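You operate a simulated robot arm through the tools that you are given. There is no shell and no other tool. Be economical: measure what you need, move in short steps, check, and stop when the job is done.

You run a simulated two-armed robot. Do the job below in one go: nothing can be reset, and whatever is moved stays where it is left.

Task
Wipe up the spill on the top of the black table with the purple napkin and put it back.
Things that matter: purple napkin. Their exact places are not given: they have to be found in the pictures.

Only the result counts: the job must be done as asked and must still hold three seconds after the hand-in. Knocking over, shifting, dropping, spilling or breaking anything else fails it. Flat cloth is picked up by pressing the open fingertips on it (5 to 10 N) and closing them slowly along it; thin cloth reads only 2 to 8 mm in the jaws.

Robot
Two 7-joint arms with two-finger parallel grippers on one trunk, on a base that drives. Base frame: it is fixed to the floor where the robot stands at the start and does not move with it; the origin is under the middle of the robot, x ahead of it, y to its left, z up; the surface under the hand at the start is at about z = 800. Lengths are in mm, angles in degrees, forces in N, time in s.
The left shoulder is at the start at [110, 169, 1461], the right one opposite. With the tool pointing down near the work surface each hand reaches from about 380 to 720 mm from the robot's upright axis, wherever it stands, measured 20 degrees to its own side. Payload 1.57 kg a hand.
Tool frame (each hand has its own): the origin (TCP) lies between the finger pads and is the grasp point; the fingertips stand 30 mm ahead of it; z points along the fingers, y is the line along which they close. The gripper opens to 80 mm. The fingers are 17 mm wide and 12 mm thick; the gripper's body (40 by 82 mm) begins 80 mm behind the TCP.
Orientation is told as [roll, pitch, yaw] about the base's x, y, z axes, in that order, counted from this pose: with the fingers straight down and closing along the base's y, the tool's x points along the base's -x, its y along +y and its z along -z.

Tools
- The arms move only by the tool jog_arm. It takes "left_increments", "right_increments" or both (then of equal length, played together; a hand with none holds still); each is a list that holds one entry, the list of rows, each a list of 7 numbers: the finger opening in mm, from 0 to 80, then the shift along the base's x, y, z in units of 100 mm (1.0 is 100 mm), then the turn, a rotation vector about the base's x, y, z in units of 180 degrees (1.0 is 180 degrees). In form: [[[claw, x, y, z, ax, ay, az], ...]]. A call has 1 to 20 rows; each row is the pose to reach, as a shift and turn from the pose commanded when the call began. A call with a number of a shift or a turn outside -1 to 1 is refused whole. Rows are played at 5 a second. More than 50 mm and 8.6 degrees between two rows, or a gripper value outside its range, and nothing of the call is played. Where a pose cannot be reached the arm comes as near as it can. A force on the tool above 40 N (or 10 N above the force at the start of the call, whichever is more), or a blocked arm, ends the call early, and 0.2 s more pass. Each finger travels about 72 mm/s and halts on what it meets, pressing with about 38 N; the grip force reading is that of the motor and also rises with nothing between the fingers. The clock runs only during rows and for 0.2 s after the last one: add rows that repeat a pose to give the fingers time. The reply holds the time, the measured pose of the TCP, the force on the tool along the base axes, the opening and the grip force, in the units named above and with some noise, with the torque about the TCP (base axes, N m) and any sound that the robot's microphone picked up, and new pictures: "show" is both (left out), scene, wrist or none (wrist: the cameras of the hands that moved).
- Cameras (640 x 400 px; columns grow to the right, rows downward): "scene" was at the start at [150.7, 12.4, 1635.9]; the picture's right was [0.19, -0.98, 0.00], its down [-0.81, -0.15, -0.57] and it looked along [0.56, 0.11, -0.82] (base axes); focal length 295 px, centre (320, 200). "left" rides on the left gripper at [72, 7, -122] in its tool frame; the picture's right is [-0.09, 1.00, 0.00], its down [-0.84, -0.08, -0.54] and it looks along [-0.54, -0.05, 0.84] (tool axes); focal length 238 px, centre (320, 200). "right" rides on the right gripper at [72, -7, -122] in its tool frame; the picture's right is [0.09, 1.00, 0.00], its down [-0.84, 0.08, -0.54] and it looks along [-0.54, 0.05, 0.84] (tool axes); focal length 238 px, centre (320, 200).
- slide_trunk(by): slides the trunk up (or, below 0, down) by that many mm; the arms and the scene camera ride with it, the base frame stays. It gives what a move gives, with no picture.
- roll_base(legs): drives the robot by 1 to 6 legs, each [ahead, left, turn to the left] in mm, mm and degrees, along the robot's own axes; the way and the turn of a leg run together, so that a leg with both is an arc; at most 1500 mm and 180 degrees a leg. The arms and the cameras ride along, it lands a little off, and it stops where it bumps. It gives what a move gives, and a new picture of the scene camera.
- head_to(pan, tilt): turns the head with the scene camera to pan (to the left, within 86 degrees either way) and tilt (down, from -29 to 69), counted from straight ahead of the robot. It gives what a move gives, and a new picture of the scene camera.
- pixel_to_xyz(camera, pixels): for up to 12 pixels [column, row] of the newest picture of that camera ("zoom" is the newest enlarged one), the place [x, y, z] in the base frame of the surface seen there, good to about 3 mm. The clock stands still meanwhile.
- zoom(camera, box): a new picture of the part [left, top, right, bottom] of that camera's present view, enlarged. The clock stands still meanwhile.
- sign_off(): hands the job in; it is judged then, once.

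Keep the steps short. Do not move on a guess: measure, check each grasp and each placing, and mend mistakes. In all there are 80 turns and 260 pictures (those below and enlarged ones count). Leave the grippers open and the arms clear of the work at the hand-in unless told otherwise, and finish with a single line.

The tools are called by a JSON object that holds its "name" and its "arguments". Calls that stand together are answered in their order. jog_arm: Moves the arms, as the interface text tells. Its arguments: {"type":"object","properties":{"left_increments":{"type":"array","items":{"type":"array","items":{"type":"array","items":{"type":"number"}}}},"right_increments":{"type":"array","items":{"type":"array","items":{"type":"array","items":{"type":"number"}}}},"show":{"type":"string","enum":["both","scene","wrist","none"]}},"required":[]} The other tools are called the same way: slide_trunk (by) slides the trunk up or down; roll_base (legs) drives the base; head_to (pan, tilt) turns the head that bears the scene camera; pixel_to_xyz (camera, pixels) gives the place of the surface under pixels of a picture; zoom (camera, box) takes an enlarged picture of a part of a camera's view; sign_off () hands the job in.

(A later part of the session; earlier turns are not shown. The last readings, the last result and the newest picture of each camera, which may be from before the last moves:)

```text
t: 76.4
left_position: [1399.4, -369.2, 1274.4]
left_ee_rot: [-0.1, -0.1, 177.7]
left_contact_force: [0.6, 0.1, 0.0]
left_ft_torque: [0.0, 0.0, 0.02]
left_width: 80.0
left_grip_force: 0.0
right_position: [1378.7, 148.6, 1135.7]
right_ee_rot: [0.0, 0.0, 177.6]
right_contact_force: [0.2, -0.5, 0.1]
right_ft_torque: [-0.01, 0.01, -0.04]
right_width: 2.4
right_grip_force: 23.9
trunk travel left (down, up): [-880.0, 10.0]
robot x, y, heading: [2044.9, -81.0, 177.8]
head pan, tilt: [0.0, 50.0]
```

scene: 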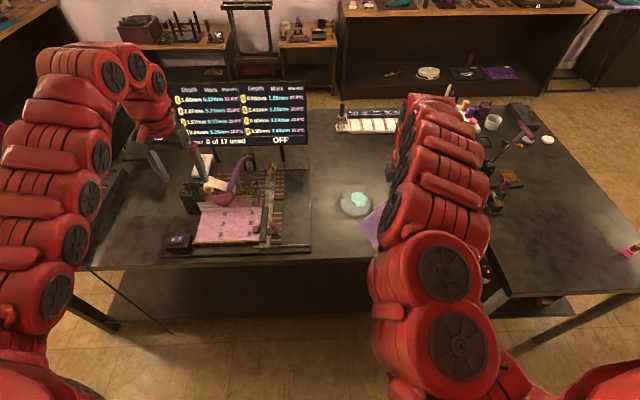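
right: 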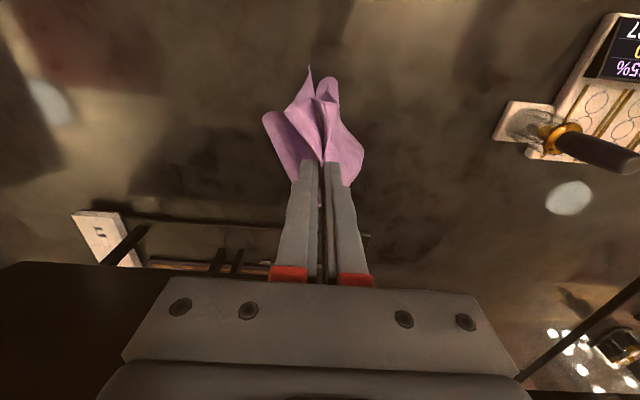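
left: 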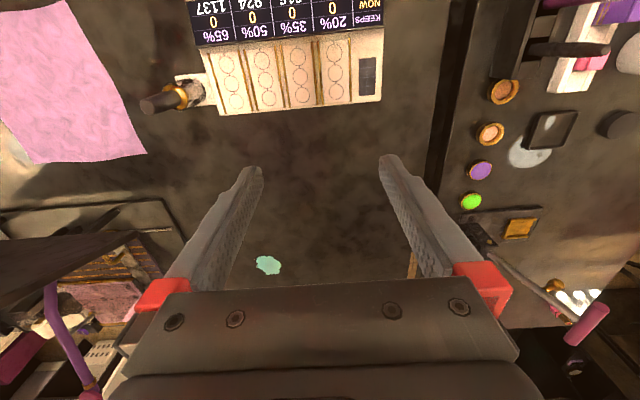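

I'll straighten the heading and drive ahead to x≈1740, which puts the hand over the spill.

{"name": "roll_base", "arguments": {"legs": [[0, 0, 2.2], [300, 0, 0]]}}

{"name": "head_to", "arguments": {"pan": -5, "tilt": 60}}

{"name": "zoom", "arguments": {"camera": "right", "box": [0, 0, 640, 400]}}

```text
t: 78.8
left_position: [1111.8, -397.6, 1275.7]
left_ee_rot: [-0.1, -0.1, 180.0]
left_contact_force: [0.1, 0.7, 0.2]
left_ft_torque: [-0.01, 0.02, -0.01]
left_width: 79.8
left_grip_force: 0.0
right_position: [1068.9, 120.6, 1137.1]
right_ee_rot: [0.0, -0.1, -180.0]
right_contact_force: [0.2, -0.8, 0.2]
right_ft_torque: [-0.01, 0.04, -0.04]
right_width: 2.3
right_grip_force: 24.0
trunk travel left (down, up): [-880.0, 10.0]
robot x, y, heading: [1745.7, -81.0, -179.6]
head pan, tilt: [0.0, 50.0]
```

scene: 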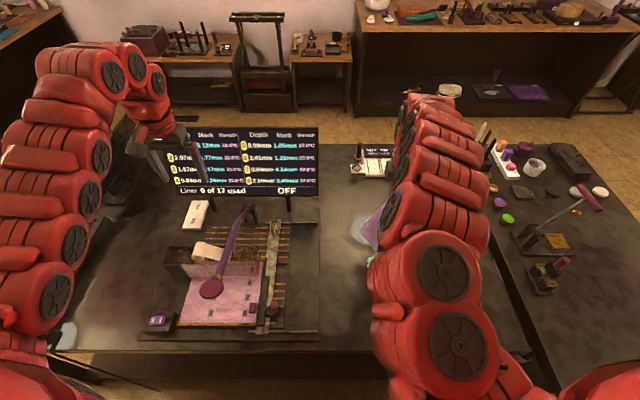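

```text
t: 79.6
left_position: [1109.3, -397.0, 1274.0]
left_ee_rot: [0.0, -0.1, -180.0]
left_contact_force: [-0.1, -0.6, -0.2]
left_ft_torque: [0.01, -0.03, 0.0]
left_width: 80.1
left_grip_force: 0.1
right_position: [1066.4, 120.8, 1135.9]
right_ee_rot: [0.0, 0.0, -179.9]
right_contact_force: [0.0, 0.4, -0.9]
right_ft_torque: [0.01, -0.02, -0.01]
right_width: 2.3
right_grip_force: 23.8
trunk travel left (down, up): [-880.0, 10.0]
robot x, y, heading: [1746.2, -82.6, -180.0]
head pan, tilt: [-5.0, 60.0]
```

scene: 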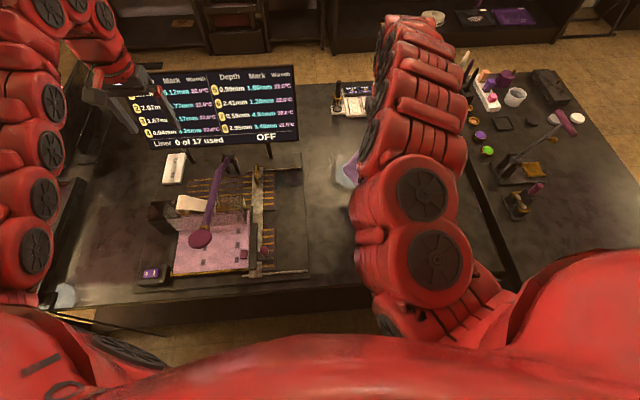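

```text
1.00 times, centred on (320, 200) of right (not enlarged: the box is as wide or as high as the picture)
```

zoom: 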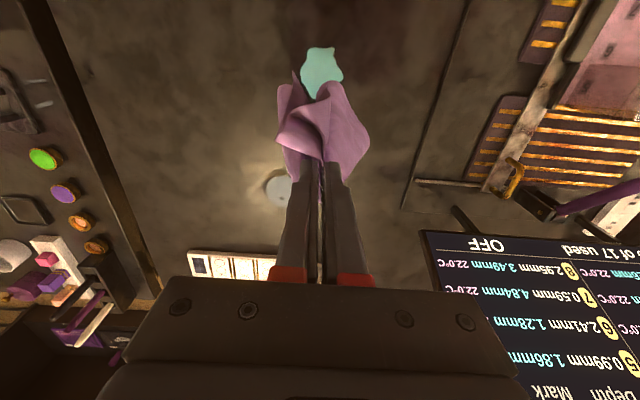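

The spill lies right beside the hanging napkin. I'll lower the trunk, then the arm in steps.

{"name": "slide_trunk", "arguments": {"by": -105}}

{"name": "jog_arm", "arguments": {"right_increments": [[[0, 0, 0, -0.25, 0, 0, 0], [0, 0, 0, -0.5, 0, 0, 0], [0, 0, 0, -0.75, 0, 0, 0], [0, 0, 0, -1.0, 0, 0, 0], [0, 0, 0, -1.0, 0, 0, 0]]], "show": "both"}}

```text
t: 80.9
left_position: [1110.8, -396.5, 1169.6]
left_ee_rot: [-0.1, 0.0, -180.0]
left_contact_force: [-0.8, 0.8, 0.3]
left_ft_torque: [-0.01, -0.02, 0.0]
left_width: 79.8
left_grip_force: 0.0
right_position: [1067.5, 120.4, 1031.5]
right_ee_rot: [-0.1, 0.0, -180.0]
right_contact_force: [-0.3, 0.0, -0.1]
right_ft_torque: [0.0, 0.02, -0.04]
right_width: 2.4
right_grip_force: 24.1
trunk travel left (down, up): [-775.0, 115.0]
robot x, y, heading: [1743.2, -82.8, -179.7]
head pan, tilt: [-5.0, 60.0]
```

```text
t: 82.1
left_position: [1109.7, -397.1, 1169.3]
left_ee_rot: [-0.1, -0.1, -180.0]
left_contact_force: [-0.5, -0.3, 0.8]
left_ft_torque: [-0.04, -0.04, 0.0]
left_width: 80.0
left_grip_force: 0.1
right_position: [1069.3, 121.9, 933.7]
right_ee_rot: [0.0, -0.1, -180.0]
right_contact_force: [0.7, 0.1, 0.3]
right_ft_torque: [-0.04, 0.01, -0.02]
right_width: 2.7
right_grip_force: 24.2
trunk travel left (down, up): [-775.0, 115.0]
robot x, y, heading: [1744.0, -77.1, -179.7]
head pan, tilt: [-5.0, 60.0]
```

scene: 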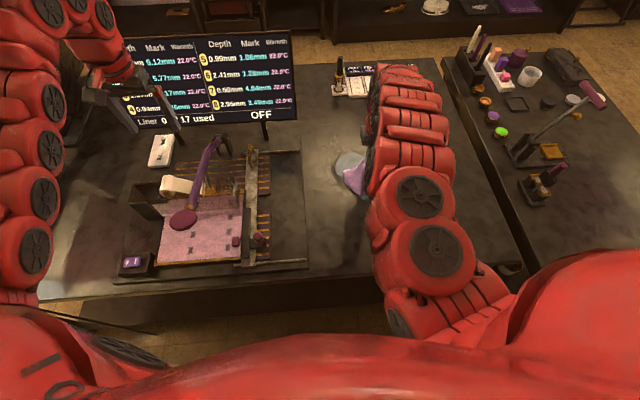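
right: 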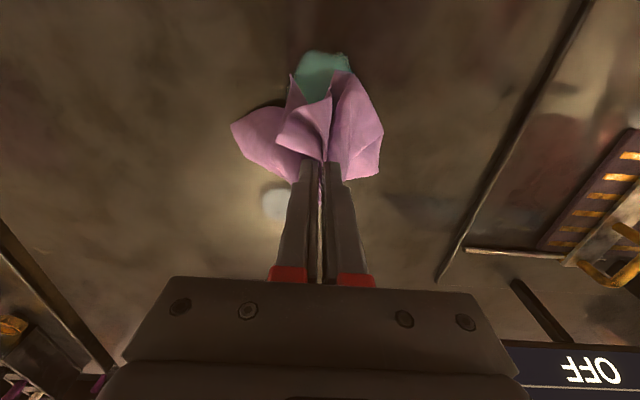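

Napkin is touching the table around the spill. I'll lower to just above it, centring over the spill (x 1094).

{"name": "jog_arm", "arguments": {"right_increments": [[[0, 0.1, 0, -0.3, 0, 0, 0], [0, 0.2, -0.02, -0.6, 0, 0, 0], [0, 0.27, -0.03, -0.85, 0, 0, 0], [0, 0.27, -0.03, -0.95, 0, 0, 0], [0, 0.27, -0.03, -0.95, 0, 0, 0]]], "show": "wrist"}}

```text
t: 83.3
left_position: [1109.1, -397.9, 1170.1]
left_ee_rot: [-0.2, 0.0, -180.1]
left_contact_force: [-0.4, -0.1, -0.1]
left_ft_torque: [0.0, 0.05, -0.01]
left_width: 80.0
left_grip_force: 0.0
right_position: [1095.0, 119.5, 837.2]
right_ee_rot: [0.0, 0.0, -179.9]
right_contact_force: [-0.2, 0.1, 1.8]
right_ft_torque: [0.04, 0.02, -0.05]
right_width: 2.6
right_grip_force: 22.9
trunk travel left (down, up): [-775.0, 115.0]
robot x, y, heading: [1748.9, -81.7, -179.9]
head pan, tilt: [-5.0, 60.0]
```

right: 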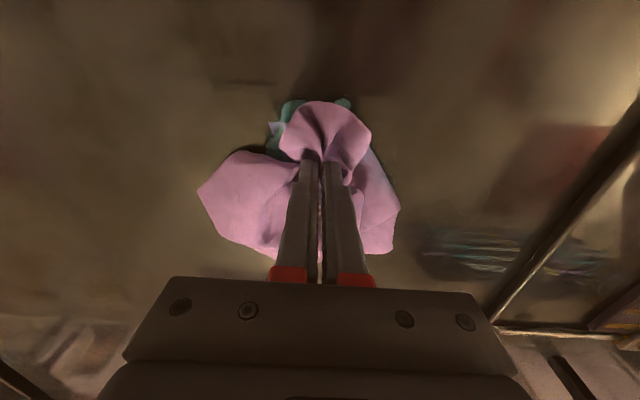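

Now gentle pressure and rubbing strokes along x over the spill (about 60–70 mm across).

{"name": "jog_arm", "arguments": {"right_increments": [[[0, 0, 0, -0.04, 0, 0, 0], [0, 0, 0, -0.07, 0, 0, 0], [0, 0.2, 0, -0.07, 0, 0, 0], [0, 0.45, 0, -0.07, 0, 0, 0], [0, 0.2, 0, -0.07, 0, 0, 0], [0, -0.1, 0, -0.07, 0, 0, 0], [0, -0.4, 0, -0.07, 0, 0, 0], [0, -0.4, 0.2, -0.07, 0, 0, 0], [0, -0.1, 0.25, -0.07, 0, 0, 0], [0, 0.2, 0.25, -0.07, 0, 0, 0], [0, 0.45, 0.25, -0.07, 0, 0, 0]]], "show": "wrist"}}

```text
t: 84.3
left_position: [1113.0, -397.2, 1170.8]
left_ee_rot: [-0.2, -0.1, -180.0]
left_contact_force: [0.1, 0.6, 0.3]
left_ft_torque: [-0.02, -0.03, 0.0]
left_width: 80.1
left_grip_force: 0.0
right_position: [1130.8, 117.6, 833.1]
right_ee_rot: [0.0, -0.7, -179.8]
right_contact_force: [1.7, -1.7, 25.6]
right_ft_torque: [0.13, 0.02, 0.0]
right_width: 2.5
right_grip_force: 23.8
trunk travel left (down, up): [-775.0, 115.0]
robot x, y, heading: [1747.5, -80.1, -179.9]
head pan, tilt: [-5.0, 60.0]
stopped in row 5 (right hand): the force on the tool passed its limit at 43 N (the readings are from after the stop); the commanded pose is now the measured one
```

right: 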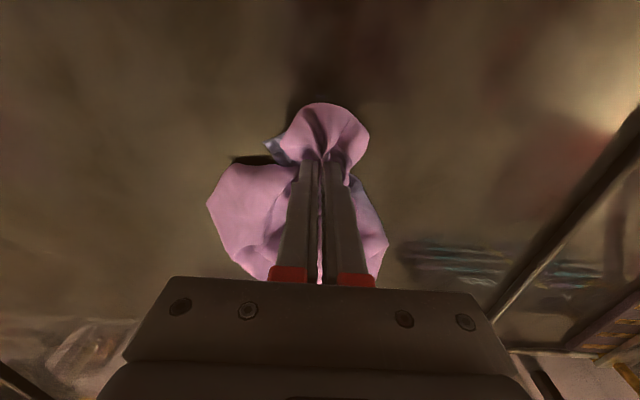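

A bit too hard. I'll ease up 2 mm and continue the strokes, covering the sides as well.

{"name": "jog_arm", "arguments": {"right_increments": [[[0, 0, 0, 0.02, 0, 0, 0], [0, -0.2, 0, 0.02, 0, 0, 0], [0, -0.5, 0, 0.02, 0, 0, 0], [0, -0.75, 0, 0.02, 0, 0, 0], [0, -0.7, 0.2, 0.02, 0, 0, 0], [0, -0.4, 0.25, 0.02, 0, 0, 0], [0, -0.1, 0.25, 0.02, 0, 0, 0], [0, 0.1, 0.25, 0.02, 0, 0, 0], [0, 0.1, 0, 0.02, 0, 0, 0], [0, 0.1, -0.25, 0.02, 0, 0, 0], [0, -0.2, -0.25, 0.02, 0, 0, 0], [0, -0.5, -0.25, 0.02, 0, 0, 0], [0, -0.7, -0.2, 0.02, 0, 0, 0], [0, -0.5, 0, 0.02, 0, 0, 0], [0, -0.2, 0, 0.02, 0, 0, 0], [0, 0, 0, 0.02, 0, 0, 0]]], "show": "both"}}

```text
t: 85.2
left_position: [1110.7, -395.9, 1171.8]
left_ee_rot: [-0.1, 0.0, 180.1]
left_contact_force: [0.4, -0.4, -0.3]
left_ft_torque: [-0.04, -0.03, -0.02]
left_width: 80.0
left_grip_force: 0.2
right_position: [1086.2, 120.0, 833.3]
right_ee_rot: [0.0, 0.4, 180.1]
right_contact_force: [3.7, -0.1, 16.0]
right_ft_torque: [0.1, -0.06, -0.03]
right_width: 2.5
right_grip_force: 24.0
right hand out of reach, approached as far as the arm can: row 4
trunk travel left (down, up): [-775.0, 115.0]
robot x, y, heading: [1746.3, -79.1, -179.9]
head pan, tilt: [-5.0, 60.0]
stopped in row 4 (right hand): the force on the tool passed its limit at 87 N (the readings are from after the stop); the commanded pose is now the measured one
```

scene: 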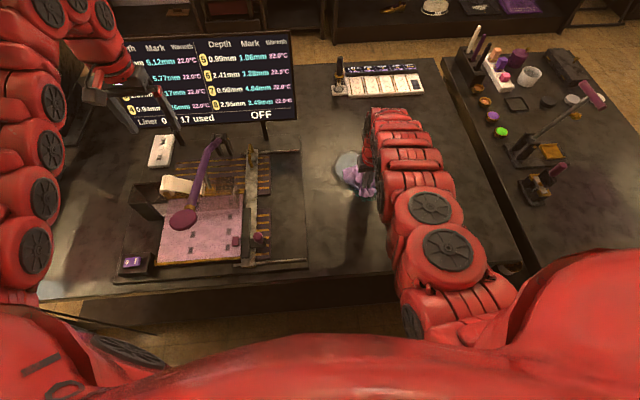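
right: 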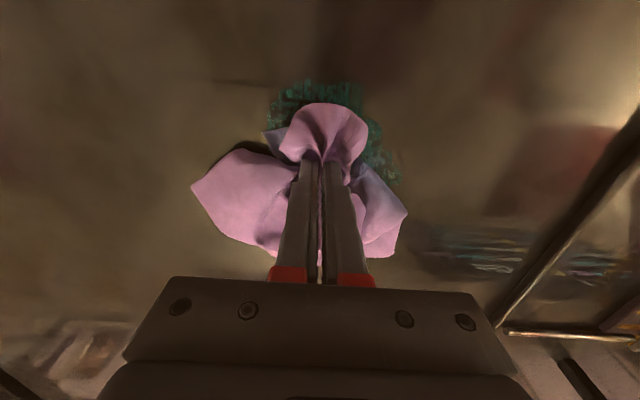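

Wiping works: the stain is fading to speckles. The arm reached its outward limit, so I'll lift slightly and drive 50 mm closer.

{"name": "jog_arm", "arguments": {"right_increments": [[[0, 0, 0, 0.1, 0, 0, 0], [0, 0, 0, 0.25, 0, 0, 0], [0, 0, 0, 0.25, 0, 0, 0]]], "show": "none"}}

{"name": "roll_base", "arguments": {"legs": [[50, 0, 0]]}}

{"name": "jog_arm", "arguments": {"right_increments": [[[0, 0.2, 0, 0, 0, 0, 0], [0, 0.4, 0, -0.1, 0, 0, 0], [0, 0.4, 0, -0.2, 0, 0, 0], [0, 0.4, 0, -0.24, 0, 0, 0], [0, 0.4, 0, -0.24, 0, 0, 0]]], "show": "wrist"}}

```text
t: 86.0
left_position: [1108.5, -395.9, 1169.4]
left_ee_rot: [0.0, 0.1, 180.0]
left_contact_force: [0.1, 0.4, 0.5]
left_ft_torque: [0.0, 0.01, 0.0]
left_width: 79.9
left_grip_force: 0.1
right_position: [1088.1, 120.6, 855.7]
right_ee_rot: [0.0, 0.8, 180.1]
right_contact_force: [-0.4, 1.0, 0.2]
right_ft_torque: [0.01, -0.03, 0.01]
right_width: 2.4
right_grip_force: 24.4
trunk travel left (down, up): [-775.0, 115.0]
robot x, y, heading: [1745.8, -81.9, -179.6]
head pan, tilt: [-5.0, 60.0]
```

```text
t: 86.9
left_position: [1064.3, -396.4, 1172.4]
left_ee_rot: [-0.1, 0.0, -179.9]
left_contact_force: [0.2, 0.2, 0.9]
left_ft_torque: [0.02, 0.04, -0.02]
left_width: 80.0
left_grip_force: 0.0
right_position: [1039.8, 121.4, 859.1]
right_ee_rot: [0.0, 0.5, 179.9]
right_contact_force: [0.2, -1.2, 0.2]
right_ft_torque: [-0.01, 0.03, 0.0]
right_width: 2.5
right_grip_force: 23.5
trunk travel left (down, up): [-775.0, 115.0]
robot x, y, heading: [1698.2, -76.7, -179.8]
head pan, tilt: [-5.0, 60.0]
```

scene: 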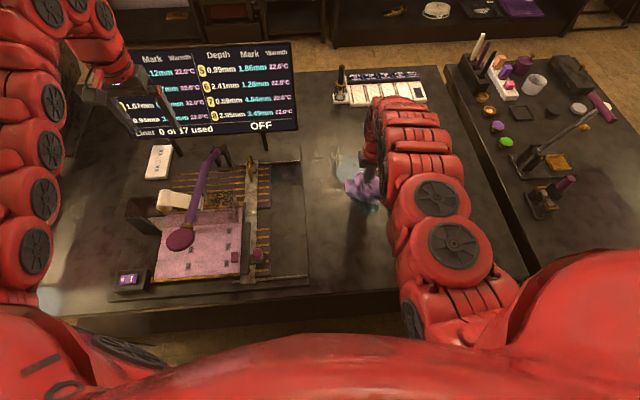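

```text
t: 88.1
left_position: [1062.2, -397.6, 1169.9]
left_ee_rot: [-0.1, -0.1, -180.0]
left_contact_force: [0.2, -0.1, -0.6]
left_ft_torque: [0.02, 0.0, 0.01]
left_width: 80.1
left_grip_force: 0.1
right_position: [1078.8, 121.0, 834.8]
right_ee_rot: [-0.1, 0.7, 180.1]
right_contact_force: [1.2, -0.7, 14.8]
right_ft_torque: [-0.03, 0.0, -0.05]
right_width: 2.3
right_grip_force: 24.4
trunk travel left (down, up): [-775.0, 115.0]
robot x, y, heading: [1698.2, -81.9, -179.8]
head pan, tilt: [-5.0, 60.0]
```

right: 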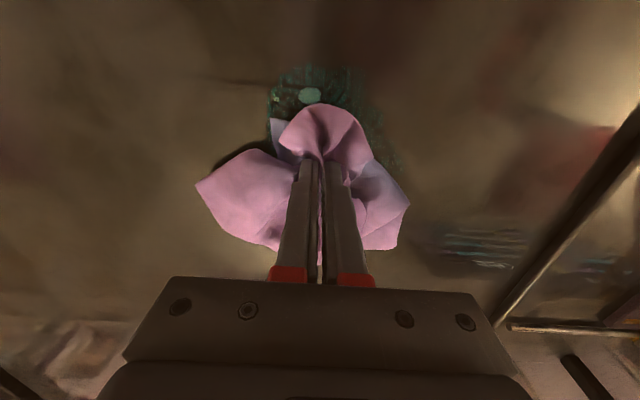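

Contact at 15 N. The remaining stain runs from the fingertips to about x 1150, with y ±45 around. I'll raster slowly with slightly less pressure.

{"name": "jog_arm", "arguments": {"right_increments": [[[0, 0, 0, 0.01, 0, 0, 0], [0, 0.2, 0, 0.01, 0, 0, 0], [0, 0.4, 0, 0.01, 0, 0, 0], [0, 0.6, 0, 0.01, 0, 0, 0], [0, 0.8, 0, 0.01, 0, 0, 0], [0, 0.8, 0.2, 0.01, 0, 0, 0], [0, 0.6, 0.2, 0.01, 0, 0, 0], [0, 0.4, 0.2, 0.01, 0, 0, 0], [0, 0.2, 0.2, 0.01, 0, 0, 0], [0, 0, 0.2, 0.01, 0, 0, 0], [0, -0.2, 0.2, 0.01, 0, 0, 0], [0, -0.2, 0, 0.01, 0, 0, 0], [0, -0.2, -0.2, 0.01, 0, 0, 0], [0, 0, -0.2, 0.01, 0, 0, 0], [0, 0.2, -0.2, 0.01, 0, 0, 0], [0, 0.4, -0.2, 0.01, 0, 0, 0], [0, 0.6, -0.2, 0.01, 0, 0, 0], [0, 0.8, -0.2, 0.01, 0, 0, 0]]], "show": "wrist"}}

```text
t: 91.9
left_position: [1062.4, -395.9, 1169.7]
left_ee_rot: [-0.1, 0.0, 180.0]
left_contact_force: [-0.6, -0.6, -0.4]
left_ft_torque: [-0.01, -0.03, 0.01]
left_width: 79.9
left_grip_force: 0.0
right_position: [1152.9, 106.1, 834.1]
right_ee_rot: [0.0, 0.6, -180.1]
right_contact_force: [0.3, -0.2, 0.5]
right_ft_torque: [-0.02, 0.01, 0.0]
right_width: 2.5
right_grip_force: 23.7
right hand out of reach, approached as far as the arm can: row 18
trunk travel left (down, up): [-775.0, 115.0]
robot x, y, heading: [1693.9, -79.7, -179.7]
head pan, tilt: [-5.0, 60.0]
```

right: 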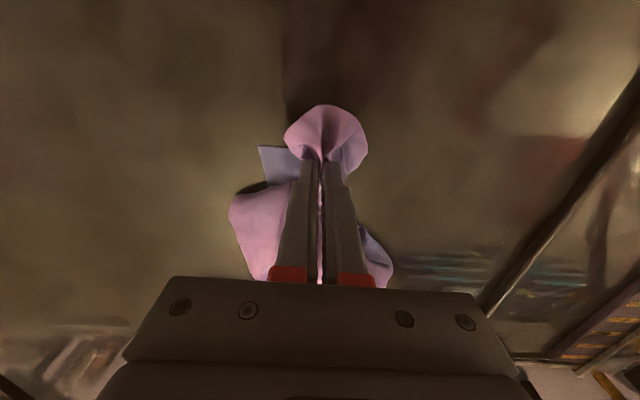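

No force here now. I'll lift and look at what is left of the stain.

{"name": "jog_arm", "arguments": {"right_increments": [[[0, -0.1, 0, 0.25, 0, 0, 0], [0, -0.2, 0, 0.5, 0, 0, 0], [0, -0.3, 0, 0.75, 0, 0, 0], [0, -0.4, 0, 1.0, 0, 0, 0], [0, -0.4, 0, 1.0, 0, 0, 0]]], "show": "none"}}

{"name": "jog_arm", "arguments": {"right_increments": [[[0, -0.2, 0, 0.25, 0, 0, 0], [0, -0.4, 0, 0.5, 0, 0, 0], [0, -0.6, 0, 0.75, 0, 0, 0], [0, -0.6, 0, 1.0, 0, 0, 0], [0, -0.6, 0, 1.0, 0, 0, 0]]], "show": "both"}}

```text
t: 93.1
left_position: [1060.9, -397.1, 1170.4]
left_ee_rot: [-0.1, -0.1, 180.0]
left_contact_force: [0.0, 0.2, -0.7]
left_ft_torque: [-0.01, -0.04, 0.03]
left_width: 80.3
left_grip_force: 0.0
right_position: [1094.7, 105.0, 923.9]
right_ee_rot: [0.0, 0.7, 180.0]
right_contact_force: [0.5, 0.3, -0.5]
right_ft_torque: [0.02, 0.0, -0.03]
right_width: 2.5
right_grip_force: 24.0
right hand out of reach, approached as far as the arm can: row 1, 2, 3, 4, 5
trunk travel left (down, up): [-775.0, 115.0]
robot x, y, heading: [1694.5, -82.5, -179.8]
head pan, tilt: [-5.0, 60.0]
```

```text
t: 94.3
left_position: [1060.7, -397.2, 1169.4]
left_ee_rot: [0.0, 0.1, 179.9]
left_contact_force: [0.1, 0.8, -0.7]
left_ft_torque: [-0.03, 0.0, 0.01]
left_width: 80.1
left_grip_force: 0.0
right_position: [1035.3, 103.9, 1024.8]
right_ee_rot: [0.0, 0.8, -180.0]
right_contact_force: [-0.2, 0.0, -0.6]
right_ft_torque: [0.02, -0.03, -0.01]
right_width: 2.3
right_grip_force: 23.8
trunk travel left (down, up): [-775.0, 115.0]
robot x, y, heading: [1695.9, -80.0, -179.6]
head pan, tilt: [-5.0, 60.0]
```

scene: 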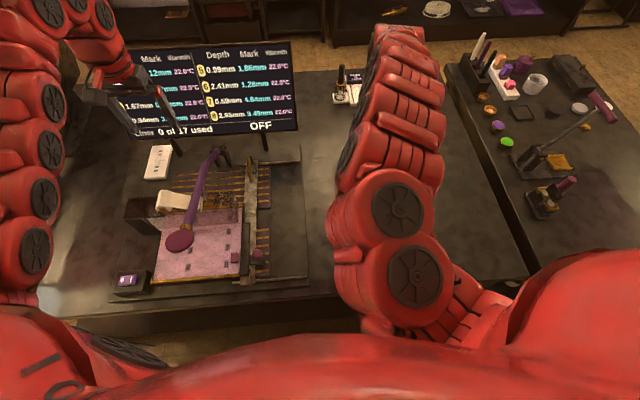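
right: 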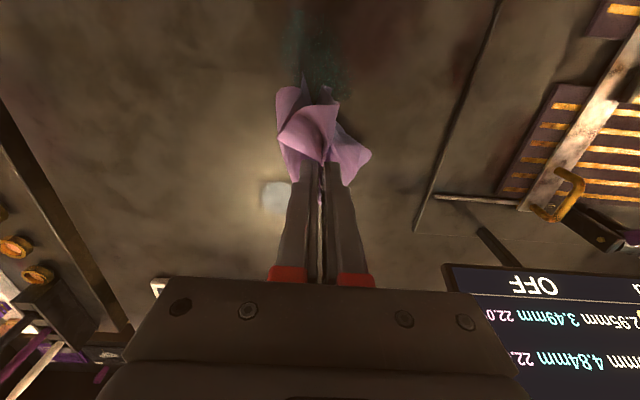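

{"name": "zoom", "arguments": {"camera": "right", "box": [240, 0, 400, 100]}}

{"name": "pixel_to_xyz", "arguments": {"camera": "right", "pixels": [[296, 10], [300, 45], [322, 60], [322, 45], [350, 70], [322, 82], [270, 70]]}}

```text
4.00 times, centred on (320, 50) of right
```

zoom: 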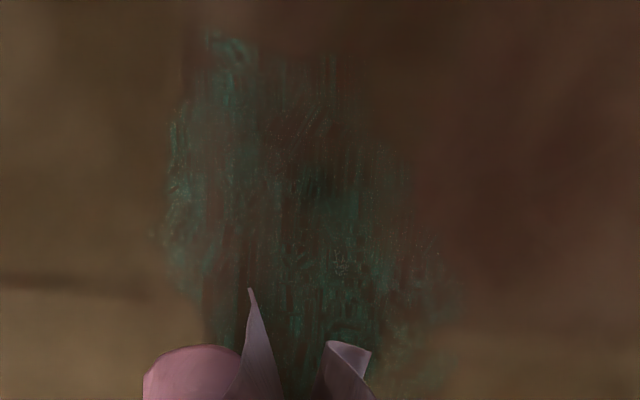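

```text
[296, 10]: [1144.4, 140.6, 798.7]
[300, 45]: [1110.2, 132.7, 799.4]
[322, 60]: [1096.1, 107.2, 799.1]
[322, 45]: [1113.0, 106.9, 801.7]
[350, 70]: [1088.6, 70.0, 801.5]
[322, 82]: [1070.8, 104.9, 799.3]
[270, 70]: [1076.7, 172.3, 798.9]
```

Faint residue remains over x 1050–1155, y 75–150. I'll shift the base back 30 mm for a better range and do more passes.

{"name": "roll_base", "arguments": {"legs": [[-30, 0, 0]]}}

{"name": "jog_arm", "arguments": {"right_increments": [[[0, 0, 0.02, -0.25, 0, 0, 0], [0, 0, 0.04, -0.5, 0, 0, 0], [0, 0, 0.05, -0.75, 0, 0, 0], [0, 0, 0.05, -1.0, 0, 0, 0]]], "show": "none"}}

{"name": "jog_arm", "arguments": {"right_increments": [[[0, 0.1, 0, -0.3, 0, 0, 0], [0, 0.2, 0, -0.6, 0, 0, 0], [0, 0.2, 0, -0.8, 0, 0, 0], [0, 0.2, 0, -0.87, 0, 0, 0], [0, 0.2, 0, -0.89, 0, 0, 0], [0, 0.2, 0, -0.89, 0, 0, 0]]], "show": "wrist"}}

```text
t: 95.2
left_position: [1086.4, -398.1, 1166.1]
left_ee_rot: [-0.2, 0.3, -180.0]
left_contact_force: [-0.5, 0.6, -0.1]
left_ft_torque: [-0.01, -0.04, 0.01]
left_width: 80.0
left_grip_force: 0.0
right_position: [1061.1, 103.1, 1021.3]
right_ee_rot: [0.0, 0.9, -180.0]
right_contact_force: [-1.3, 0.1, -1.0]
right_ft_torque: [-0.01, -0.03, 0.0]
right_width: 2.4
right_grip_force: 24.3
trunk travel left (down, up): [-775.0, 115.0]
robot x, y, heading: [1723.1, -79.6, -180.0]
head pan, tilt: [-5.0, 60.0]
```

scene: 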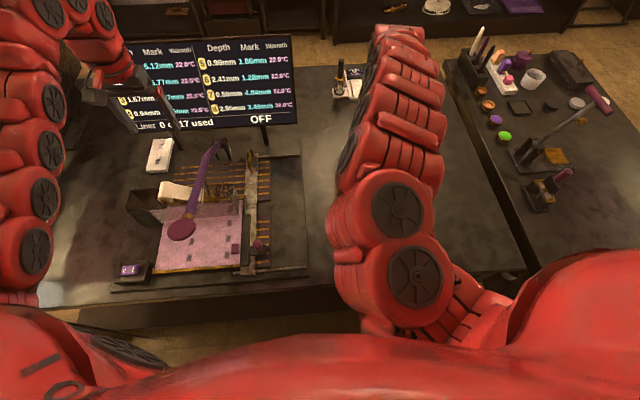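

```text
t: 96.2
left_position: [1089.1, -395.6, 1168.8]
left_ee_rot: [0.0, 0.2, -180.1]
left_contact_force: [-0.4, 0.1, 0.1]
left_ft_torque: [-0.01, -0.03, 0.0]
left_width: 80.0
left_grip_force: 0.0
right_position: [1065.0, 107.7, 923.1]
right_ee_rot: [-0.1, 0.7, 180.0]
right_contact_force: [-0.5, 0.0, -0.2]
right_ft_torque: [0.01, 0.0, -0.02]
right_width: 2.3
right_grip_force: 23.6
trunk travel left (down, up): [-775.0, 115.0]
robot x, y, heading: [1727.7, -82.1, -179.6]
head pan, tilt: [-5.0, 60.0]
```

```text
t: 97.5
left_position: [1090.7, -397.1, 1169.6]
left_ee_rot: [-0.2, 0.1, -180.0]
left_contact_force: [0.3, 0.1, 0.6]
left_ft_torque: [0.0, 0.01, 0.04]
left_width: 80.2
left_grip_force: 0.0
right_position: [1085.0, 107.7, 834.5]
right_ee_rot: [-0.1, 0.6, 180.0]
right_contact_force: [-0.4, -0.8, 2.1]
right_ft_torque: [-0.02, 0.0, 0.02]
right_width: 2.4
right_grip_force: 23.4
trunk travel left (down, up): [-775.0, 115.0]
robot x, y, heading: [1725.2, -78.7, -179.9]
head pan, tilt: [-5.0, 60.0]
```

right: 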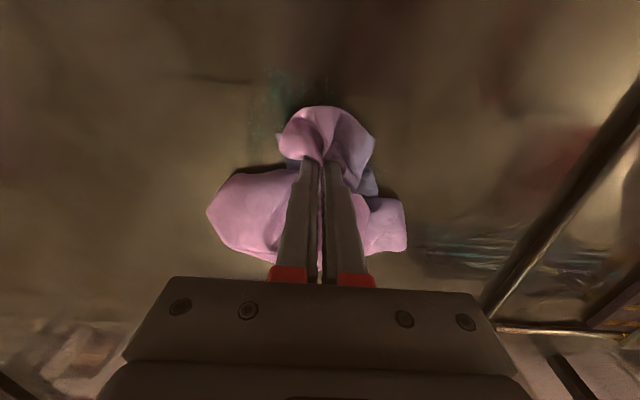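

Now longer raster strokes with about 2 mm more press.

{"name": "jog_arm", "arguments": {"right_increments": [[[0, 0, 0.15, -0.02, 0, 0, 0], [0, 0, 0.35, -0.025, 0, 0, 0], [0, 0.25, 0.4, -0.025, 0, 0, 0], [0, 0.5, 0.4, -0.025, 0, 0, 0], [0, 0.7, 0.4, -0.025, 0, 0, 0], [0, 0.7, 0.25, -0.025, 0, 0, 0], [0, 0.45, 0.22, -0.025, 0, 0, 0], [0, 0.2, 0.22, -0.025, 0, 0, 0], [0, -0.05, 0.22, -0.025, 0, 0, 0], [0, -0.3, 0.22, -0.025, 0, 0, 0], [0, -0.3, 0, -0.025, 0, 0, 0], [0, -0.05, 0, -0.025, 0, 0, 0], [0, 0.2, 0, -0.025, 0, 0, 0], [0, 0.45, 0, -0.025, 0, 0, 0], [0, 0.7, 0, -0.025, 0, 0, 0], [0, 0.65, -0.2, -0.025, 0, 0, 0], [0, 0.4, -0.25, -0.025, 0, 0, 0], [0, 0.15, -0.25, -0.025, 0, 0, 0], [0, -0.1, -0.25, -0.025, 0, 0, 0], [0, -0.3, -0.2, -0.025, 0, 0, 0]]], "show": "wrist"}}

```text
t: 99.7
left_position: [1093.3, -395.5, 1169.7]
left_ee_rot: [-0.2, 0.0, 180.0]
left_contact_force: [0.3, 0.1, -0.6]
left_ft_torque: [0.0, -0.03, 0.01]
left_width: 80.1
left_grip_force: 0.1
right_position: [1068.5, 132.3, 831.4]
right_ee_rot: [0.1, 1.5, 180.0]
right_contact_force: [5.1, -0.8, 19.4]
right_ft_torque: [0.06, -0.09, -0.04]
right_width: 2.4
right_grip_force: 24.1
trunk travel left (down, up): [-775.0, 115.0]
robot x, y, heading: [1727.5, -82.3, -180.1]
head pan, tilt: [-5.0, 60.0]
stopped in row 10 (right hand): the force on the tool passed its limit at 86 N (the readings are from after the stop); the commanded pose is now the measured one
```

right: 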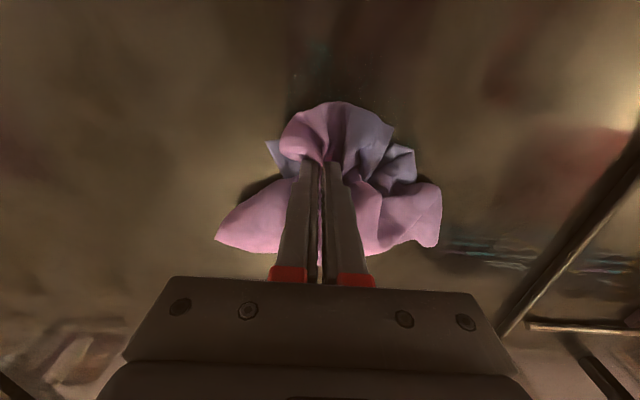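

Cleaner. Pushing outward bunches the cloth, so I'll use pulling strokes toward me and return lifted.

{"name": "jog_arm", "arguments": {"right_increments": [[[0, 0, 0, 0.1, 0, 0, 0], [0, -0.1, -0.22, 0.15, 0, 0, 0], [0, -0.1, -0.22, 0.05, 0, 0, 0], [0, 0, -0.22, 0.015, 0, 0, 0], [0, 0.2, -0.22, 0.01, 0, 0, 0], [0, 0.4, -0.22, 0.005, 0, 0, 0], [0, 0.6, -0.22, 0.0, 0, 0, 0], [0, 0.85, -0.22, 0, 0, 0, 0], [0, 0.85, -0.22, 0.15, 0, 0, 0], [0, 0.4, -0.35, 0.2, 0, 0, 0], [0, 0, -0.45, 0.15, 0, 0, 0], [0, -0.1, -0.45, 0.05, 0, 0, 0], [0, 0, -0.45, 0.015, 0, 0, 0], [0, 0.2, -0.45, 0.01, 0, 0, 0], [0, 0.4, -0.45, 0.005, 0, 0, 0], [0, 0.6, -0.45, 0, 0, 0, 0], [0, 0.85, -0.45, 0, 0, 0, 0]]], "show": "wrist"}}

```text
t: 102.1
left_position: [1092.0, -394.6, 1171.7]
left_ee_rot: [-0.2, 0.0, 180.0]
left_contact_force: [0.5, 0.9, -0.7]
left_ft_torque: [-0.05, -0.01, -0.01]
left_width: 80.0
left_grip_force: 0.2
right_position: [1096.7, 99.6, 832.6]
right_ee_rot: [-1.0, 3.8, 179.2]
right_contact_force: [5.2, -4.9, 24.3]
right_ft_torque: [-0.05, -0.2, 0.02]
right_width: 2.6
right_grip_force: 23.7
trunk travel left (down, up): [-775.0, 115.0]
robot x, y, heading: [1726.5, -77.4, -179.9]
head pan, tilt: [-5.0, 60.0]
stopped in row 11 (right hand): the force on the tool passed its limit at 64 N (the readings are from after the stop); the commanded pose is now the measured one
```

right: 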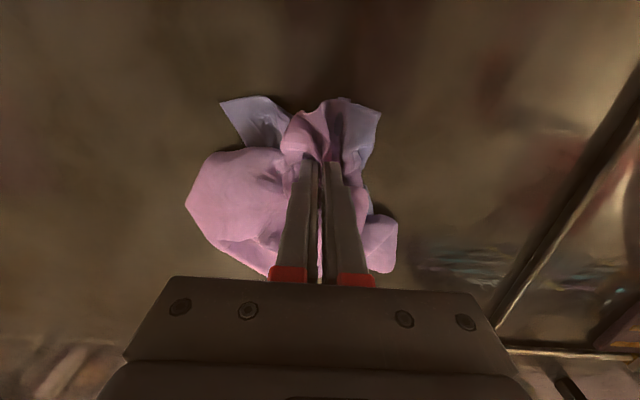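

I'll lift to check the stain and straighten the small tilt picked up (pitch 3.8°).

{"name": "jog_arm", "arguments": {"right_increments": [[[0, 0, 0, 0.25, 0, 0, 0], [0, -0.2, 0, 0.5, 0, 0, 0], [0, -0.35, 0, 0.75, 0.003, 0.02, 0], [0, -0.5, 0, 1.0, 0.003, 0.02, 0], [0, -0.5, 0, 1.0, 0.003, 0.02, 0]]], "show": "none"}}

{"name": "jog_arm", "arguments": {"right_increments": [[[0, 0, 0, 0.25, 0, 0, 0], [0, 0, 0, 0.5, 0, 0, 0], [0, 0, 0, 0.75, 0, 0, 0], [0, 0, 0, 1.0, 0, 0, 0], [0, 0, 0, 1.0, 0, 0, 0]]], "show": "wrist"}}

{"name": "zoom", "arguments": {"camera": "right", "box": [200, 0, 440, 150]}}

```text
t: 103.3
left_position: [1090.3, -395.8, 1168.6]
left_ee_rot: [-0.2, 0.1, 179.9]
left_contact_force: [0.3, 0.2, -0.7]
left_ft_torque: [0.02, 0.0, 0.0]
left_width: 79.7
left_grip_force: 0.0
right_position: [1044.5, 103.2, 930.2]
right_ee_rot: [-1.6, 0.3, 179.0]
right_contact_force: [1.2, 0.6, 0.3]
right_ft_torque: [0.02, 0.01, -0.02]
right_width: 2.5
right_grip_force: 23.7
trunk travel left (down, up): [-775.0, 115.0]
robot x, y, heading: [1727.3, -78.4, -179.8]
head pan, tilt: [-5.0, 60.0]
```

```text
t: 104.5
left_position: [1089.3, -393.8, 1167.0]
left_ee_rot: [-0.1, 0.1, 179.8]
left_contact_force: [0.6, 0.4, -0.6]
left_ft_torque: [0.01, -0.01, 0.02]
left_width: 80.0
left_grip_force: 0.0
right_position: [1045.2, 100.6, 1030.8]
right_ee_rot: [-1.6, 0.5, 179.1]
right_contact_force: [-0.8, -0.6, 0.1]
right_ft_torque: [0.0, -0.01, 0.03]
right_width: 2.3
right_grip_force: 24.0
trunk travel left (down, up): [-775.0, 115.0]
robot x, y, heading: [1725.6, -79.2, -179.8]
head pan, tilt: [-5.0, 60.0]
```

right: 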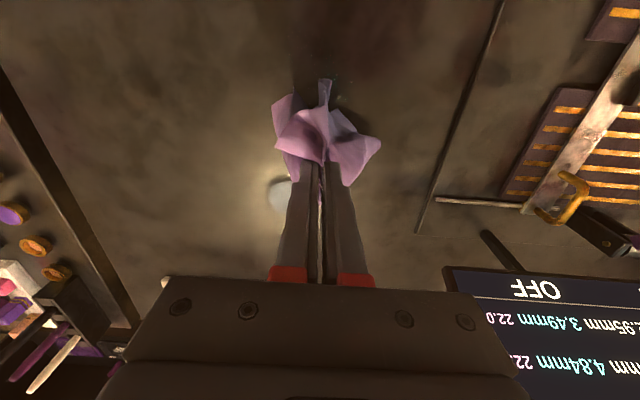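

```text
2.67 times, centred on (320, 75) of right
```

zoom: 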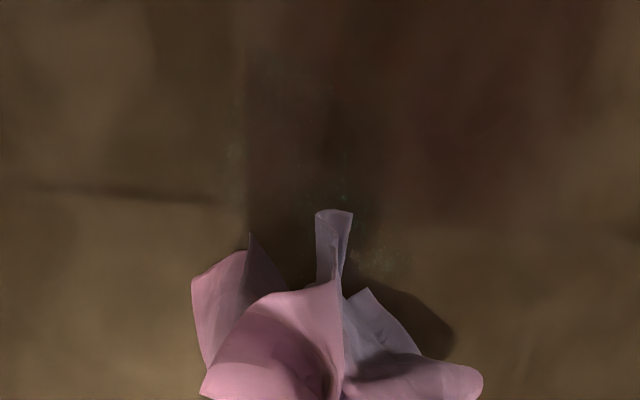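

Nearly clean; specks remain near (339,96). I'll measure them and move the hand aside to see underneath.

{"name": "pixel_to_xyz", "arguments": {"camera": "right", "pixels": [[339, 96], [326, 73], [355, 105]]}}

{"name": "jog_arm", "arguments": {"right_increments": [[[0, 0, 0.3, 0, 0, 0, 0], [0, 0, 0.6, 0, 0, 0, 0], [0, 0, 0.9, 0, 0, 0, 0], [0, 0, 0.9, 0, 0, 0, 0]]], "show": "both"}}

{"name": "zoom", "arguments": {"camera": "right", "box": [280, 0, 520, 150]}}

{"name": "zoom", "arguments": {"camera": "scene", "box": [280, 120, 440, 220]}}

```text
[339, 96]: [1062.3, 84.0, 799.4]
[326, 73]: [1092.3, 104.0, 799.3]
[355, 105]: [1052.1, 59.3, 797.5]
```

```text
t: 105.5
left_position: [1089.2, -395.9, 1169.0]
left_ee_rot: [-0.2, 0.0, 179.9]
left_contact_force: [-0.1, 0.0, -0.1]
left_ft_torque: [0.0, -0.01, 0.04]
left_width: 79.9
left_grip_force: 0.0
right_position: [1045.1, 191.2, 1029.5]
right_ee_rot: [-1.7, 0.3, 179.1]
right_contact_force: [0.3, 0.0, -0.3]
right_ft_torque: [-0.03, -0.01, 0.01]
right_width: 2.4
right_grip_force: 23.0
trunk travel left (down, up): [-775.0, 115.0]
robot x, y, heading: [1725.6, -84.3, -180.0]
head pan, tilt: [-5.0, 60.0]
```

scene: 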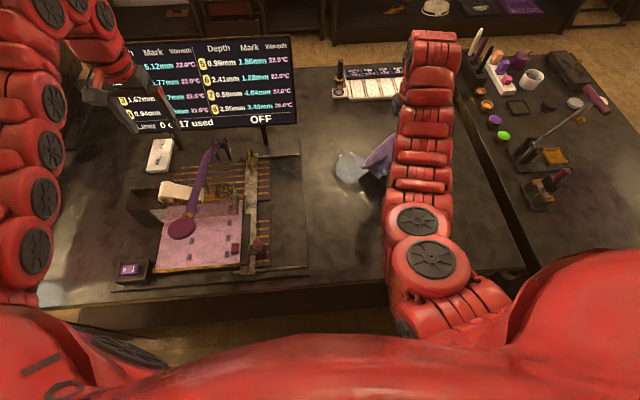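
right: 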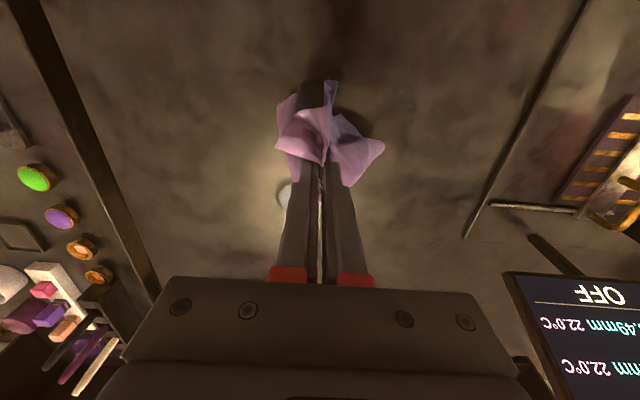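

```text
2.67 times, centred on (400, 75) of right
```

zoom: 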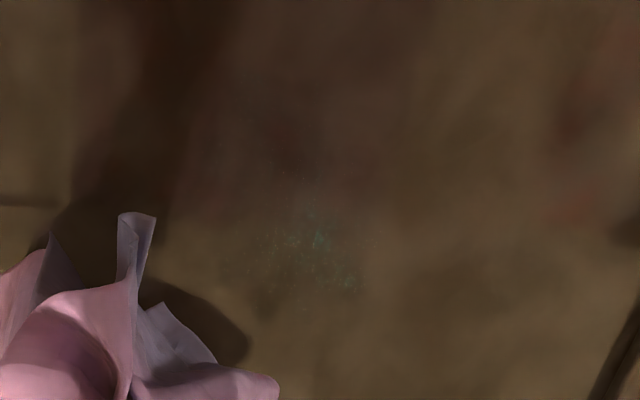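

```text
4.00 times, centred on (360, 170) of scene
```

zoom: 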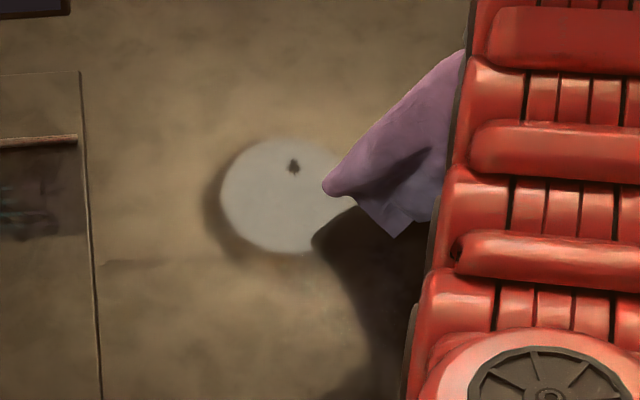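

One faint patch is left. I'll measure it in this view.

{"name": "pixel_to_xyz", "arguments": {"camera": "right", "pixels": [[398, 90], [412, 107], [380, 95], [395, 75], [395, 115]]}}

{"name": "roll_base", "arguments": {"legs": [[40, 0, 0]]}}

```text
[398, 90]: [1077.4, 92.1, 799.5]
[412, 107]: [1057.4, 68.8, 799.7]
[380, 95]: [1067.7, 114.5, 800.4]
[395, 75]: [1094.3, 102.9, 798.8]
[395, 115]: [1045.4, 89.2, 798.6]
```

```text
t: 106.4
left_position: [1054.7, -395.8, 1171.7]
left_ee_rot: [-0.2, -0.1, 179.9]
left_contact_force: [1.3, -0.4, 0.8]
left_ft_torque: [0.0, 0.04, 0.0]
left_width: 80.2
left_grip_force: 0.1
right_position: [1009.4, 191.1, 1033.4]
right_ee_rot: [-1.7, 0.2, 179.1]
right_contact_force: [-0.9, 0.6, 0.4]
right_ft_torque: [0.01, 0.05, 0.04]
right_width: 2.6
right_grip_force: 24.6
trunk travel left (down, up): [-775.0, 115.0]
robot x, y, heading: [1685.5, -77.5, -179.9]
head pan, tilt: [-5.0, 60.0]
```

scene: 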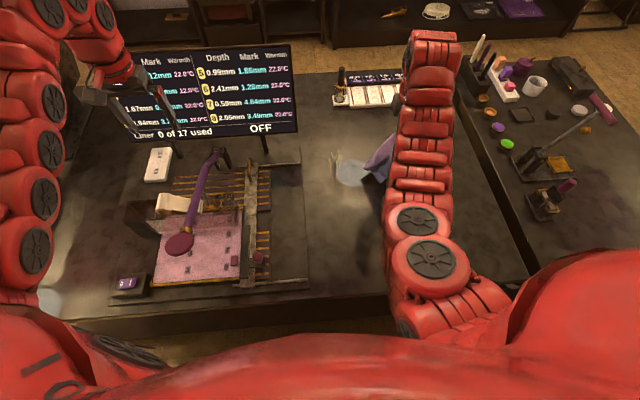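

Patch is around (1068, 90). I'll lower just beyond it and pull slowly over it.

{"name": "jog_arm", "arguments": {"right_increments": [[[0, 0.1, -0.3, -0.1, 0, 0, 0], [0, 0.2, -0.6, -0.3, 0, 0, 0], [0, 0.3, -0.9, -0.55, 0, 0, 0], [0, 0.3, -1.0, -0.8, 0, 0, 0], [0, 0.3, -1.0, -1.0, 0, 0, 0]]], "show": "none"}}

{"name": "jog_arm", "arguments": {"right_increments": [[[0, 0.05, 0, -0.3, 0, 0, 0], [0, 0.05, 0, -0.6, 0, 0, 0], [0, 0.05, 0, -0.8, 0, 0, 0], [0, 0.05, 0, -0.9, 0, 0, 0], [0, 0.05, 0, -0.97, 0, 0, 0], [0, 0.05, 0, -0.97, 0, 0, 0]]], "show": "wrist"}}

```text
t: 107.6
left_position: [1050.8, -394.6, 1168.9]
left_ee_rot: [-0.3, 0.1, 179.8]
left_contact_force: [-0.3, -0.3, -0.5]
left_ft_torque: [0.0, -0.02, 0.04]
left_width: 80.2
left_grip_force: 0.1
right_position: [1037.0, 89.1, 927.0]
right_ee_rot: [-1.6, 0.5, 179.0]
right_contact_force: [-0.8, 0.5, -0.7]
right_ft_torque: [-0.02, 0.0, -0.01]
right_width: 2.4
right_grip_force: 23.5
trunk travel left (down, up): [-775.0, 115.0]
robot x, y, heading: [1686.0, -79.3, -180.0]
head pan, tilt: [-5.0, 60.0]
```

```text
t: 109.0
left_position: [1051.8, -396.6, 1170.3]
left_ee_rot: [-0.2, -0.1, 179.9]
left_contact_force: [-0.5, -0.1, -0.7]
left_ft_torque: [-0.01, -0.06, -0.01]
left_width: 79.9
left_grip_force: 0.1
right_position: [1042.3, 91.1, 834.1]
right_ee_rot: [-1.6, 0.2, 179.2]
right_contact_force: [0.2, 0.8, 17.9]
right_ft_torque: [-0.06, 0.09, -0.03]
right_width: 2.5
right_grip_force: 24.1
trunk travel left (down, up): [-775.0, 115.0]
robot x, y, heading: [1685.3, -78.8, -180.0]
head pan, tilt: [-5.0, 60.0]
```

right: 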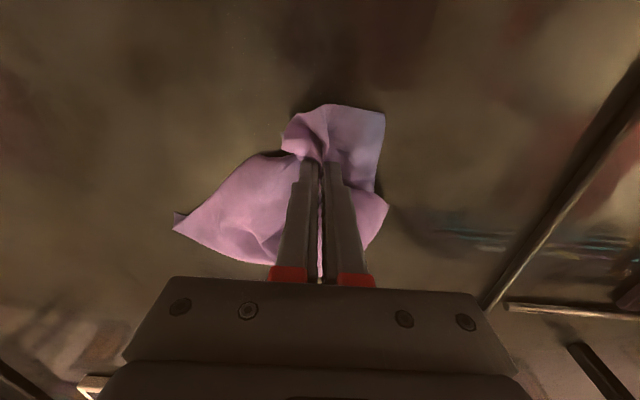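

Good contact at 18 N. Slow pulling strokes with small y weave follow.

{"name": "jog_arm", "arguments": {"right_increments": [[[0, 0.1, 0, 0.0, 0, 0, 0], [0, 0.25, 0, 0.0, 0, 0, 0], [0, 0.4, 0, -0.005, 0, 0, 0], [0, 0.55, 0, -0.01, 0, 0, 0], [0, 0.55, -0.1, -0.005, 0, 0, 0], [0, 0.55, -0.2, 0, 0, 0, 0], [0, 0.4, -0.2, 0.005, 0, 0, 0], [0, 0.25, -0.2, 0.01, 0, 0, 0], [0, 0.1, -0.2, 0.01, 0, 0, 0], [0, 0.1, 0, 0.01, 0, 0, 0], [0, 0.1, 0.15, 0.01, 0, 0, 0], [0, 0.1, 0.25, 0.005, 0, 0, 0], [0, 0.25, 0.25, 0, 0, 0, 0], [0, 0.4, 0.25, 0, 0, 0, 0], [0, 0.6, 0.25, 0, 0, 0, 0], [0, 0.6, 0.1, 0, 0, 0, 0], [0, 0.5, 0, 0, 0, 0, 0]]], "show": "none"}}

{"name": "jog_arm", "arguments": {"right_increments": [[[0, 0, 0, 0.25, 0, 0, 0], [0, -0.1, 0.1, 0.5, 0, 0, 0], [0, -0.2, 0.3, 0.75, 0, 0, 0], [0, -0.3, 0.5, 1.0, 0, 0, 0], [0, -0.4, 0.8, 1.0, 0, 0, 0], [0, -0.4, 0.8, 1.0, 0, 0, 0]]], "show": "none"}}

{"name": "jog_arm", "arguments": {"right_increments": [[[0, -0.1, 0.1, 0.25, 0, 0, 0], [0, -0.2, 0.2, 0.5, 0, 0, 0], [0, -0.3, 0.2, 0.75, 0, 0, 0], [0, -0.3, 0.2, 1.0, 0, 0, 0], [0, -0.3, 0.2, 1.0, 0, 0, 0]]], "show": "both"}}

{"name": "zoom", "arguments": {"camera": "right", "box": [270, 0, 510, 150]}}

```text
t: 112.6
left_position: [1051.7, -395.8, 1170.3]
left_ee_rot: [-0.3, 0.0, 179.9]
left_contact_force: [-0.1, 0.3, -0.1]
left_ft_torque: [0.03, -0.03, 0.02]
left_width: 80.0
left_grip_force: 0.0
right_position: [1093.0, 92.0, 833.7]
right_ee_rot: [-1.6, 0.5, 179.0]
right_contact_force: [2.2, 2.0, 10.1]
right_ft_torque: [0.1, 0.02, 0.01]
right_width: 2.3
right_grip_force: 23.7
trunk travel left (down, up): [-775.0, 115.0]
robot x, y, heading: [1690.9, -84.9, -179.8]
head pan, tilt: [-5.0, 60.0]
```

```text
t: 114.0
left_position: [1050.3, -396.4, 1168.4]
left_ee_rot: [-0.2, 0.1, 179.8]
left_contact_force: [0.1, 0.9, -0.4]
left_ft_torque: [0.04, 0.0, 0.02]
left_width: 80.3
left_grip_force: 0.1
right_position: [1053.1, 172.3, 932.7]
right_ee_rot: [-1.7, 0.4, 179.1]
right_contact_force: [0.0, -1.7, -0.4]
right_ft_torque: [0.0, -0.04, -0.02]
right_width: 2.5
right_grip_force: 24.0
trunk travel left (down, up): [-775.0, 115.0]
robot x, y, heading: [1690.5, -78.9, -180.1]
head pan, tilt: [-5.0, 60.0]
```

```text
t: 115.2
left_position: [1050.1, -394.5, 1169.3]
left_ee_rot: [-0.2, 0.1, 180.0]
left_contact_force: [0.1, -0.1, 0.0]
left_ft_torque: [-0.01, 0.0, 0.0]
left_width: 80.0
left_grip_force: 0.0
right_position: [1020.9, 192.0, 1033.6]
right_ee_rot: [-1.5, 0.3, 179.2]
right_contact_force: [-0.6, 0.1, 0.6]
right_ft_torque: [-0.01, -0.02, 0.0]
right_width: 2.4
right_grip_force: 23.9
trunk travel left (down, up): [-775.0, 115.0]
robot x, y, heading: [1688.4, -83.5, -179.9]
head pan, tilt: [-5.0, 60.0]
```

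scene: 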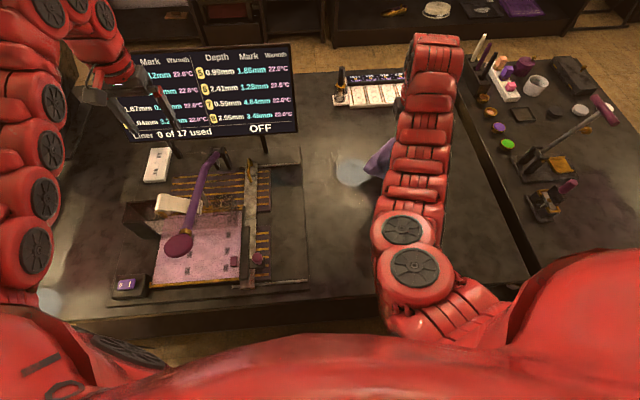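
right: 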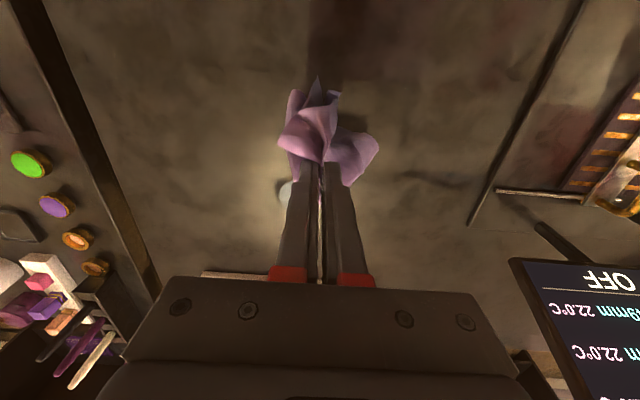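

```text
2.67 times, centred on (390, 75) of right
```

zoom: 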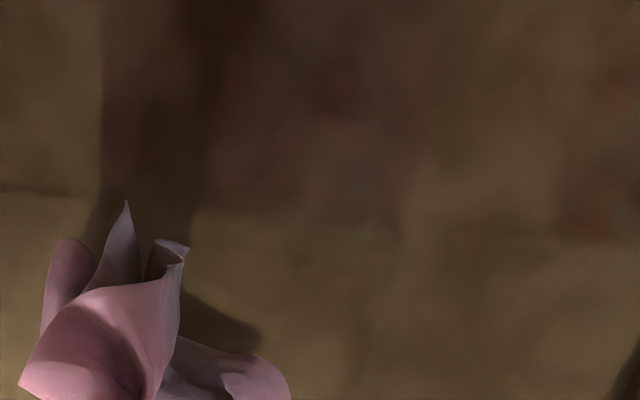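

Looks clean; I'll check one extremely faint speck near (409,86) and the region in the scene view.

{"name": "zoom", "arguments": {"camera": "right", "box": [360, 50, 456, 110]}}

{"name": "zoom", "arguments": {"camera": "scene", "box": [300, 130, 396, 190]}}

{"name": "pixel_to_xyz", "arguments": {"camera": "right", "pixels": [[409, 86]]}}

{"name": "pixel_to_xyz", "arguments": {"camera": "scene", "pixels": [[350, 172], [372, 200], [350, 200], [335, 180], [365, 170]]}}

```text
6.67 times, centred on (408, 80) of right
```

zoom: 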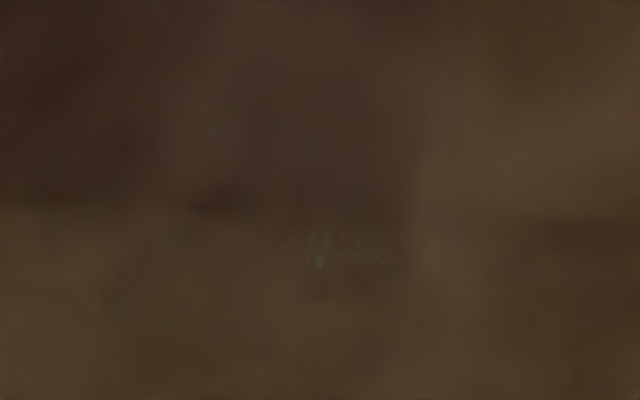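

```text
6.67 times, centred on (348, 160) of scene
```

zoom: 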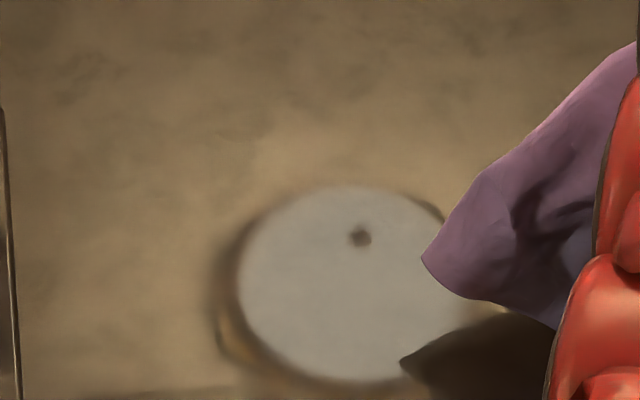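

```text
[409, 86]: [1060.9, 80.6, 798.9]
```

```text
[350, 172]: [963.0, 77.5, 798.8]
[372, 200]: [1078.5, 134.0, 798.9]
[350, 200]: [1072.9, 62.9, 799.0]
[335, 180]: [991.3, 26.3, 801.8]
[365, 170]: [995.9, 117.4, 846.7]
```

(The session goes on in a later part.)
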